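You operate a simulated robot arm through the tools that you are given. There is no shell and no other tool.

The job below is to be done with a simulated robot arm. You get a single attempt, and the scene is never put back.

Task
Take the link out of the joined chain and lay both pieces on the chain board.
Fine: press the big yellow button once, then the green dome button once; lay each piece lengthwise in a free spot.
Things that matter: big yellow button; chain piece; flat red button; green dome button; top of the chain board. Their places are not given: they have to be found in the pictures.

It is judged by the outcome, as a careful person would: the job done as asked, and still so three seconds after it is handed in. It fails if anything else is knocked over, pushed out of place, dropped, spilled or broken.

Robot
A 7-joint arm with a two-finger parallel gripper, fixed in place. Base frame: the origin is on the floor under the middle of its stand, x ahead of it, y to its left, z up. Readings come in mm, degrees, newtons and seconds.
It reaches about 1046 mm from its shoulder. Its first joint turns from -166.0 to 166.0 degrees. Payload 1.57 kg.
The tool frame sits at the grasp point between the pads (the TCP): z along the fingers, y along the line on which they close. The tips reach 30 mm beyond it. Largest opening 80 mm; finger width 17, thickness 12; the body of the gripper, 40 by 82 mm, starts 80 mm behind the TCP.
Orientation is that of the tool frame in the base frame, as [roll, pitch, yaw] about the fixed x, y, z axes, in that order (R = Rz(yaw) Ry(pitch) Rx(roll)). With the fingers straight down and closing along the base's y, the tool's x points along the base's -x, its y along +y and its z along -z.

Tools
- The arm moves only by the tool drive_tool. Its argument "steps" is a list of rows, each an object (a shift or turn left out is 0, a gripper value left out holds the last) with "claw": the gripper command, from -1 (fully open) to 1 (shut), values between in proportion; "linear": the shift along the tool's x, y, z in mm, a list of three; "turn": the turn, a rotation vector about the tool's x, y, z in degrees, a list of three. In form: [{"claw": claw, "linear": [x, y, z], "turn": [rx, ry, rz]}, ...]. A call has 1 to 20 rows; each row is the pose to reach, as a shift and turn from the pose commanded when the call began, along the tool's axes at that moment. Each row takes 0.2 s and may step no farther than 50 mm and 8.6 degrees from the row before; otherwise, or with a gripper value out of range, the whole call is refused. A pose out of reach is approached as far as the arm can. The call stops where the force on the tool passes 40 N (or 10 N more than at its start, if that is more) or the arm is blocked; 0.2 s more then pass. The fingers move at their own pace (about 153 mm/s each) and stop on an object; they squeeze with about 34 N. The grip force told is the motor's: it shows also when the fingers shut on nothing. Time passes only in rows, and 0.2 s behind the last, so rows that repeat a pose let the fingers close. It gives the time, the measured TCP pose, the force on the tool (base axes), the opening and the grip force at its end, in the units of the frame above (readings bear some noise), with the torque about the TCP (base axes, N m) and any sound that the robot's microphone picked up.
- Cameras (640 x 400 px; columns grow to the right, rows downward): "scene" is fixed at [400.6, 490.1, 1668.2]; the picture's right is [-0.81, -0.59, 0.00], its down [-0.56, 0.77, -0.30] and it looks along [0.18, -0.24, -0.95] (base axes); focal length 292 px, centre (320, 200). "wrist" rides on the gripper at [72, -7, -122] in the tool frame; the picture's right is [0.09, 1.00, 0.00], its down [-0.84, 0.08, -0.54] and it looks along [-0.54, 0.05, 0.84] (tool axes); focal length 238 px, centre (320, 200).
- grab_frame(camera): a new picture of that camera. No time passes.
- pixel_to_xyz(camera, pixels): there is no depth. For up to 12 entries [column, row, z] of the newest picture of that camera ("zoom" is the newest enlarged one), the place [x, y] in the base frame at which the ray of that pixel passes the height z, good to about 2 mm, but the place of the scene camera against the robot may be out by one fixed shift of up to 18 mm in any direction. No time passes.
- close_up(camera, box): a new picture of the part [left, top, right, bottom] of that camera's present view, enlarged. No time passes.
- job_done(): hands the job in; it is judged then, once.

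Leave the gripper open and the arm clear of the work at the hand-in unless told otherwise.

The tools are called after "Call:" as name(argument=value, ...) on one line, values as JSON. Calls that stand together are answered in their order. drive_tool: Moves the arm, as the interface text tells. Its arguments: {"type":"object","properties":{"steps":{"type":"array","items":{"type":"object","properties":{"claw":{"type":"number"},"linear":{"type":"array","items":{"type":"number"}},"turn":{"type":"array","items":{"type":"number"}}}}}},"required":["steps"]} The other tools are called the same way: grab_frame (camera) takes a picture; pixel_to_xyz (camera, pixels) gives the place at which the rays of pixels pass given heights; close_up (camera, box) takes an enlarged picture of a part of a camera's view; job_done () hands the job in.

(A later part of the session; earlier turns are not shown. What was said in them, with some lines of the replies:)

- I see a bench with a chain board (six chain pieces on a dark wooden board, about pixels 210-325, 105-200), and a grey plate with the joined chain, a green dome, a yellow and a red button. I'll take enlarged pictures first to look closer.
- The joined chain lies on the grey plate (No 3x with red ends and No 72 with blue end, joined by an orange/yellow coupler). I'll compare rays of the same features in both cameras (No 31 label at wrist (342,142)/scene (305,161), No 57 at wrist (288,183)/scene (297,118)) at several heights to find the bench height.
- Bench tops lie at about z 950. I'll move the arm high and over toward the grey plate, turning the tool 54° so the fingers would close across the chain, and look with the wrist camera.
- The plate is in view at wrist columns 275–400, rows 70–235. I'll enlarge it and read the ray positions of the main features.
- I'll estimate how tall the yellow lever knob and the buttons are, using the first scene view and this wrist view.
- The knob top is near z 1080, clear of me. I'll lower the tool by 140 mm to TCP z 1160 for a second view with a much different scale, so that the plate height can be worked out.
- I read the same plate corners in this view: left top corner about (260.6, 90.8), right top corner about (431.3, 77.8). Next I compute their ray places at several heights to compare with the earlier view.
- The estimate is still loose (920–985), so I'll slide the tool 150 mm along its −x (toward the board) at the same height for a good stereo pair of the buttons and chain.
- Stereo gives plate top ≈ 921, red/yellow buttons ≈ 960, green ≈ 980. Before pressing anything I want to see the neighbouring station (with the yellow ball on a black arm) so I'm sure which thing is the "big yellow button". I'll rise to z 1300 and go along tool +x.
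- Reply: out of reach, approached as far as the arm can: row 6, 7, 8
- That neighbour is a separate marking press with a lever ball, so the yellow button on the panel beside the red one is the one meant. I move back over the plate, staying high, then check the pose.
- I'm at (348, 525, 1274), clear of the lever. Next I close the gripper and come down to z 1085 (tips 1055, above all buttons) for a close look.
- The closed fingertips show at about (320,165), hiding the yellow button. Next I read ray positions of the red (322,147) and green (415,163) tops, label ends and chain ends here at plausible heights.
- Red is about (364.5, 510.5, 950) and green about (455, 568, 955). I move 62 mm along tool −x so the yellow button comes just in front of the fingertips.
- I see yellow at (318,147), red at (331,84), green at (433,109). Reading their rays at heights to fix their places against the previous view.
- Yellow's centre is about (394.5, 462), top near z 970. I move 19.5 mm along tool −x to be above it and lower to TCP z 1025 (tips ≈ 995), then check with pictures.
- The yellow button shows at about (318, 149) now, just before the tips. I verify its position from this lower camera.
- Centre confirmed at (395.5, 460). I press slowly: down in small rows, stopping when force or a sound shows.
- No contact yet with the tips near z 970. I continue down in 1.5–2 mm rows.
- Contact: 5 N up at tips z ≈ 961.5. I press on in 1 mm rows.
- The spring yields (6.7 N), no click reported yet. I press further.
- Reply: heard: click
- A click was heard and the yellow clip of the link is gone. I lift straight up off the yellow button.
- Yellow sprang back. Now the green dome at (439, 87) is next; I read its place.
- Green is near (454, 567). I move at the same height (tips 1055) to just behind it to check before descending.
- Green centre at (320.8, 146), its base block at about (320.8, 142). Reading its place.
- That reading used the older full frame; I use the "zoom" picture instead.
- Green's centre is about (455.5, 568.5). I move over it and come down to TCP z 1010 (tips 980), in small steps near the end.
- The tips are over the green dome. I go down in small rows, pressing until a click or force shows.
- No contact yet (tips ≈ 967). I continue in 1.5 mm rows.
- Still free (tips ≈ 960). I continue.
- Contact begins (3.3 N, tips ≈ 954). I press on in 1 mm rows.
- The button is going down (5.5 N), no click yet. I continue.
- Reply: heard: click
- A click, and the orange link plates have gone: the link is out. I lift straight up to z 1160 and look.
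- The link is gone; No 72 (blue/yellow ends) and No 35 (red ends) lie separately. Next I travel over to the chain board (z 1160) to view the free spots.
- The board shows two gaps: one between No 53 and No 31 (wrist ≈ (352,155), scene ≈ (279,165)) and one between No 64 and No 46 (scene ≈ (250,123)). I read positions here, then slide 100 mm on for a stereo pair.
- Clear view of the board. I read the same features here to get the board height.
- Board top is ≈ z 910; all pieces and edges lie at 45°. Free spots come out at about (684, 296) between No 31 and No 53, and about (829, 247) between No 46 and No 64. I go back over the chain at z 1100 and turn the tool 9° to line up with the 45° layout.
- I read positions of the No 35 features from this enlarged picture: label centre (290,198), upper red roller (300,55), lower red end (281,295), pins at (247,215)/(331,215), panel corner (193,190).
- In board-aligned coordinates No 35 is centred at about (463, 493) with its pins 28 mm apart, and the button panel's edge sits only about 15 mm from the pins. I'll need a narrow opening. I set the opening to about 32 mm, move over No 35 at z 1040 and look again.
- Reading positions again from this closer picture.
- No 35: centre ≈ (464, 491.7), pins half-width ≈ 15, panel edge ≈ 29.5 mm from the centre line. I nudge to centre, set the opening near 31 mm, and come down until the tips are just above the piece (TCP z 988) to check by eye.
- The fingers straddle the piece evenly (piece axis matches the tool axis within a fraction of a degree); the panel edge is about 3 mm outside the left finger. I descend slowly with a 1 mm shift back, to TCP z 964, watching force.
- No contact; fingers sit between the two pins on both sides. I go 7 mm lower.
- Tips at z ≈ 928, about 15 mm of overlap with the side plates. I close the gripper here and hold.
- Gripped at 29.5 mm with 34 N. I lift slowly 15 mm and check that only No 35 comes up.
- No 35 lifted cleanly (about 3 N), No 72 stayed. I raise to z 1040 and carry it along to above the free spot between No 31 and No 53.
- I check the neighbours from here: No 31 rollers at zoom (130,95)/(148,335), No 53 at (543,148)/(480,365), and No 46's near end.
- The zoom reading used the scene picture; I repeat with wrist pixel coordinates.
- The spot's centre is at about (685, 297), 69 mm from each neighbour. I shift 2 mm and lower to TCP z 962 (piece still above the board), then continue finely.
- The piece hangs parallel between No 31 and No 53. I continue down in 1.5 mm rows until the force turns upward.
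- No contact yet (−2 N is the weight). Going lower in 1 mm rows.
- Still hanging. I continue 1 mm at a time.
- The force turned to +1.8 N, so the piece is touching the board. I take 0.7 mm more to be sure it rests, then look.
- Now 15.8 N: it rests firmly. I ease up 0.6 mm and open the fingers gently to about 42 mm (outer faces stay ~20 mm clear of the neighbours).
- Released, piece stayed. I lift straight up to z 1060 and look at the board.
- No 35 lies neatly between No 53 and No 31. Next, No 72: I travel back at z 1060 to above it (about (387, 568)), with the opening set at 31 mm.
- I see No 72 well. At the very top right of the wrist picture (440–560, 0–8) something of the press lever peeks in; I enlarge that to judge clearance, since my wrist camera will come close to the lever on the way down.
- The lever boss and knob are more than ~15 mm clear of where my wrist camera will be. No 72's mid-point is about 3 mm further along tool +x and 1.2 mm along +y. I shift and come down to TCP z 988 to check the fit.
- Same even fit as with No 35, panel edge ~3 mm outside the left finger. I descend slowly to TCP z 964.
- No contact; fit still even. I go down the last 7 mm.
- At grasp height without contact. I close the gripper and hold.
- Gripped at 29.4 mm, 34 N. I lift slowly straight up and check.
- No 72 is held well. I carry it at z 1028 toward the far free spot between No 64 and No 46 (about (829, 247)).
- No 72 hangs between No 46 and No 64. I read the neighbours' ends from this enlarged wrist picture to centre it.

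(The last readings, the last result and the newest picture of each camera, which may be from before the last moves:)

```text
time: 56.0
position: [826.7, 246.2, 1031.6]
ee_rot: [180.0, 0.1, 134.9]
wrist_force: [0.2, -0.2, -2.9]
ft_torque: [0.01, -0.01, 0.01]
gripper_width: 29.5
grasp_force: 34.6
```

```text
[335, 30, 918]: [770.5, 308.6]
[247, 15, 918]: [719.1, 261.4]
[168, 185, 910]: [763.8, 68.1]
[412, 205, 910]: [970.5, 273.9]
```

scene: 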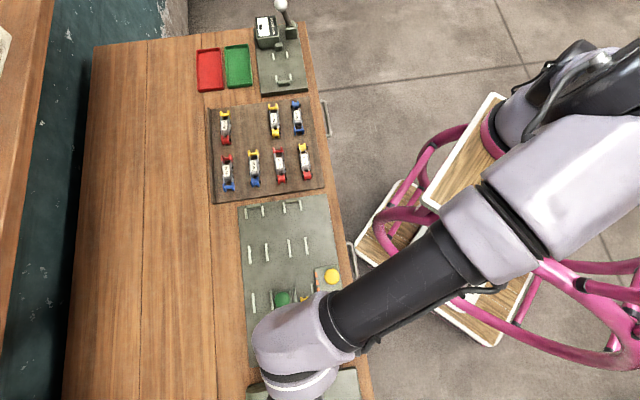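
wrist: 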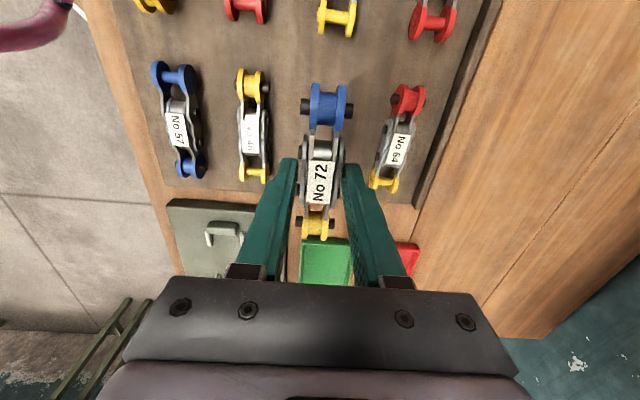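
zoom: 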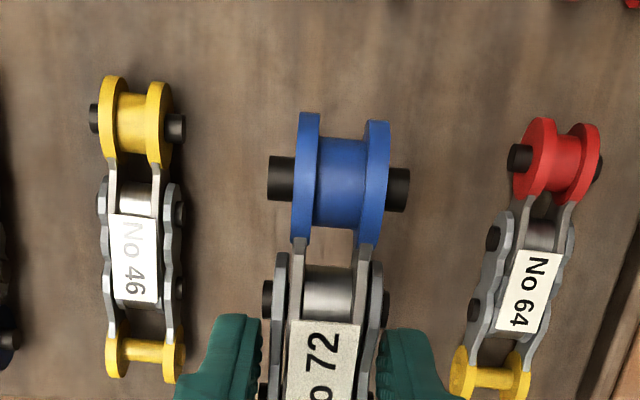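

Centre of the gap is about a 2.5 mm further along −x and 4.3 mm along +y. I shift and lower to TCP z ≈ 953.

Call:
drive_tool(steps=[{"claw": 1, "linear": [-2.5, 4.3, 0]}, {"linear": [-2.5, 4.3, 30]}, {"linear": [-2.5, 4.3, 55]}, {"linear": [-2.5, 4.3, 70]}, {"linear": [-2.5, 4.3, 76]}, {"linear": [-2.5, 4.3, 79]}])

Call:
close_up(camera="wrist", box=[140, 20, 460, 220])

Call:
close_up(camera="scene", box=[195, 85, 335, 210])

```text
time: 57.4
position: [832.4, 247.3, 953.8]
ee_rot: [-179.9, 0.0, 134.9]
wrist_force: [0.0, -0.2, -1.7]
ft_torque: [0.0, 0.01, 0.0]
gripper_width: 29.5
grasp_force: 33.6
```

```text
2.00 times, centred on (300, 120) of wrist
```

zoom: 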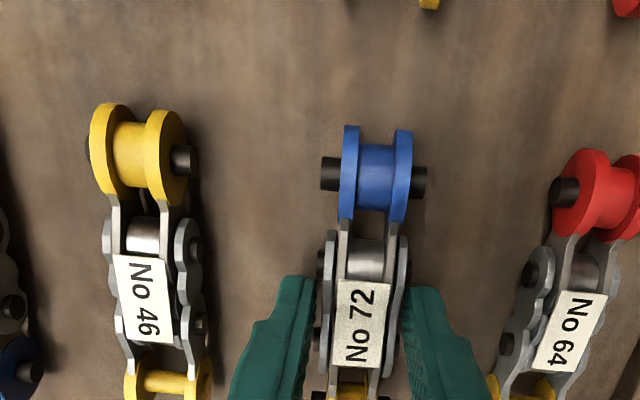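

```text
3.20 times, centred on (265, 148) of scene
```

zoom: 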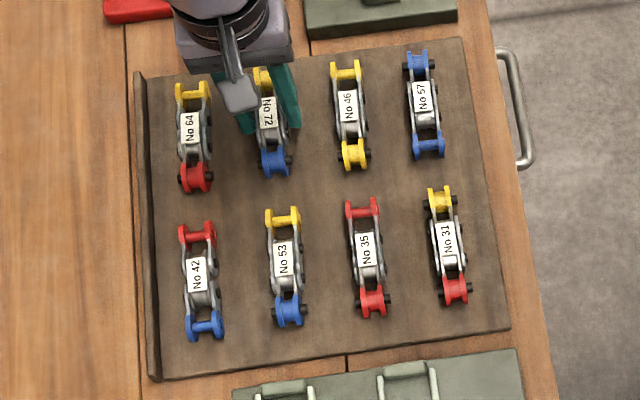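

Well centred. I lower in 1 mm rows until contact shows (expected near TCP z 946).

Call:
drive_tool(steps=[{"claw": 1, "linear": [0, 0, 1.5]}, {"linear": [0, 0, 3]}, {"linear": [0, 0, 4.5]}, {"linear": [0, 0, 5.5]}])

```text
time: 58.4
position: [832.6, 248.8, 947.4]
ee_rot: [180.0, 0.0, 134.9]
wrist_force: [0.6, 0.0, -1.4]
ft_torque: [-0.01, 0.0, 0.02]
gripper_width: 29.5
grasp_force: 34.2
```

Still hanging (−1.4 N). A little more.

Call:
drive_tool(steps=[{"claw": 1, "linear": [0, 0, 0.7]}, {"linear": [0, 0, 1.4]}, {"linear": [0, 0, 1.4]}])

```text
time: 59.2
position: [831.3, 247.5, 947.3]
ee_rot: [-180.0, 0.0, 134.9]
wrist_force: [0.1, -1.5, -1.7]
ft_torque: [0.0, -0.02, 0.02]
gripper_width: 29.5
grasp_force: 33.3
```

Call:
drive_tool(steps=[{"claw": 1, "linear": [0, 0, 0.7]}, {"linear": [0, 0, 1.4]}, {"linear": [0, 0, 1.4]}])

```text
time: 60.0
position: [833.0, 247.9, 945.0]
ee_rot: [-179.9, 0.0, 134.8]
wrist_force: [0.2, -0.7, -1.2]
ft_torque: [0.01, -0.01, -0.03]
gripper_width: 29.4
grasp_force: 34.1
```

Still −1.2 N at 945. I continue down another 1 mm.

Call:
drive_tool(steps=[{"claw": 1, "linear": [0, 0, 0.5]}, {"linear": [0, 0, 1]}, {"linear": [0, 0, 1]}])

```text
time: 60.8
position: [833.0, 247.4, 945.4]
ee_rot: [179.9, -0.1, 134.9]
wrist_force: [-1.7, 0.3, 6.1]
ft_torque: [0.11, 0.27, -0.03]
gripper_width: 29.5
grasp_force: 34.3
```

Now +6 N: it rests on the board. I open gently to about 42 mm.

Call:
drive_tool(steps=[{"claw": 1, "linear": [0, 0, -0.2]}, {"claw": 0.2, "linear": [0, 0, -0.2]}, {"claw": 0.1, "linear": [0, 0, -0.2]}, {"claw": -0.05, "linear": [0, 0, -0.2]}, {"claw": -0.05, "linear": [0, 0, -0.2]}])

Call:
close_up(camera="wrist", box=[140, 20, 460, 220])

```text
time: 62.0
position: [832.3, 247.9, 944.2]
ee_rot: [-179.9, 0.0, 134.9]
wrist_force: [0.1, 0.4, 0.8]
ft_torque: [-0.02, -0.02, 0.01]
gripper_width: 42.2
grasp_force: 0.0
```

```text
2.00 times, centred on (300, 120) of wrist
```

zoom: 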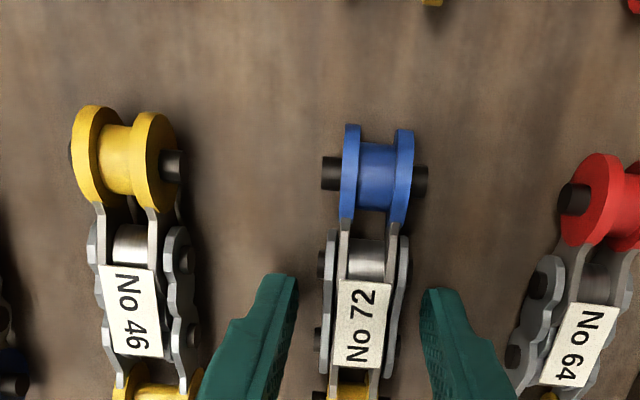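

Released and the piece stayed. I lift straight up to z ≈ 1030 (fingers kept at 42 mm until clear), then look.

Call:
drive_tool(steps=[{"claw": -0.05, "linear": [0, 0, -8]}, {"linear": [0, 0, -25]}, {"linear": [0, 0, -55]}, {"linear": [0, 0, -85]}])

Call:
grab_frame(camera="wrist")

```text
time: 63.0
position: [833.5, 246.1, 1029.5]
ee_rot: [180.0, 0.0, 135.0]
wrist_force: [-0.8, 0.6, 0.2]
ft_torque: [-0.04, 0.03, 0.03]
gripper_width: 41.8
grasp_force: 0.0
```

```text
taken
```

wrist: 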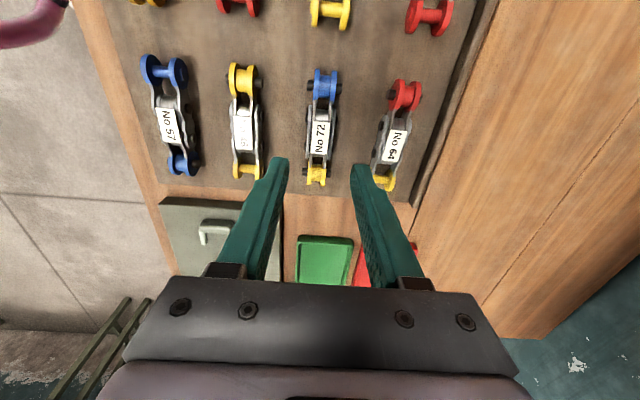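

Both pieces lie on the board. I retreat upward and back toward the robot, opening the gripper fully once clear, and take final pictures.

Call:
drive_tool(steps=[{"claw": -0.05, "linear": [10, -20, -30]}, {"linear": [35, -50, -55]}, {"linear": [60, -85, -80]}, {"claw": -1, "linear": [85, -120, -100]}, {"linear": [112, -155, -120]}, {"linear": [138, -190, -138]}, {"linear": [162, -224, -150]}, {"linear": [162, -224, -150]}])

Call:
grab_frame(camera="scene")

Call:
close_up(camera="scene", box=[195, 95, 335, 210])

Call:
close_up(camera="scene", box=[230, 190, 370, 400])

```text
time: 64.8
position: [557.8, 203.2, 1179.1]
ee_rot: [180.0, 0.0, 134.9]
wrist_force: [-0.7, 0.7, 1.0]
ft_torque: [-0.01, 0.0, 0.0]
gripper_width: 80.0
grasp_force: 0.0
```

```text
taken
```

scene: 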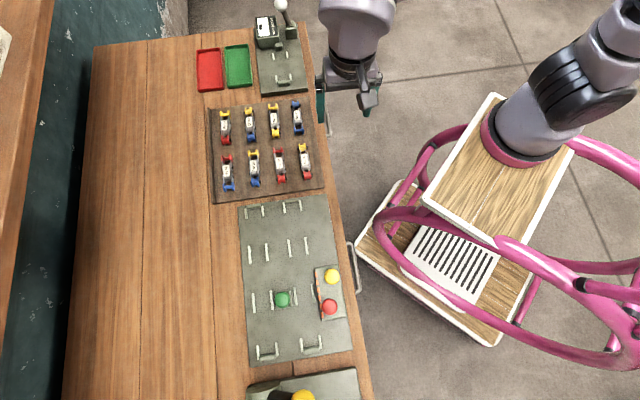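

```text
3.48 times, centred on (265, 152) of scene
```

zoom: 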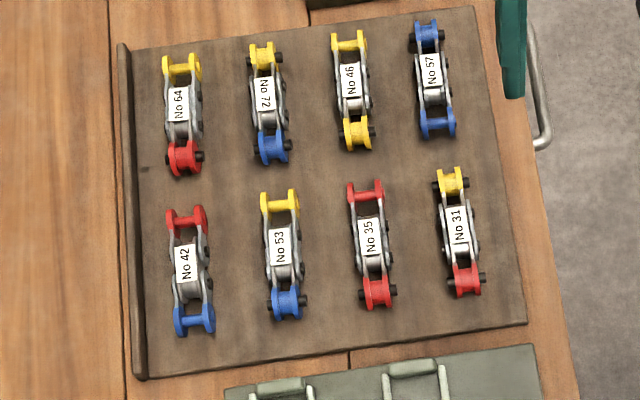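

```text
1.90 times, centred on (300, 295) of scene
```

zoom: 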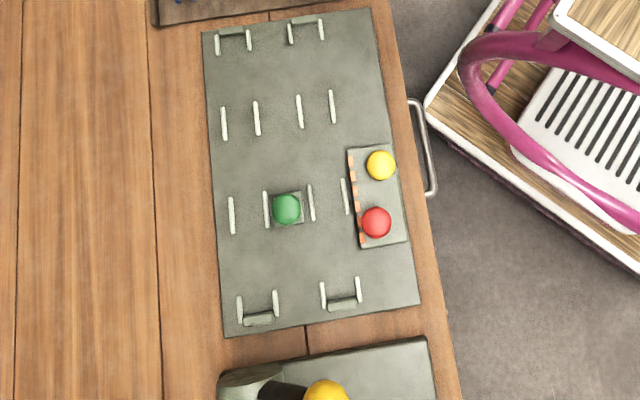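

Both pieces (No 35 and No 72) lie lengthwise in the two free spots, and the other six pieces have not moved. Each button was pressed once with one click, and the red was left alone. The gripper is open and the arm is clear, so I hand the job in.

Call:
job_done()

```text
The job is handed in.
```

The link is out of the chain, and both pieces, No 35 and No 72, now lie lengthwise in the two free spots on the chain board.

- **Buttons:** I pressed the big yellow button once, and the link's clip came off. I then pressed the green dome button once, and the link plates came away. Each press gave one click. I did not touch the flat red button.
- **Pieces:** No 35 is between No 53 and No 31, and No 72 is between No 64 and No 46. No 72's label reads the opposite way round from the others, because I kept it facing as it lay in the chain.
- **Everything else:** In the final pictures the other six pieces and the rest of the bench look undisturbed. The gripper is open and the arm is clear of the work.

The job has been handed in; no verdict came back.
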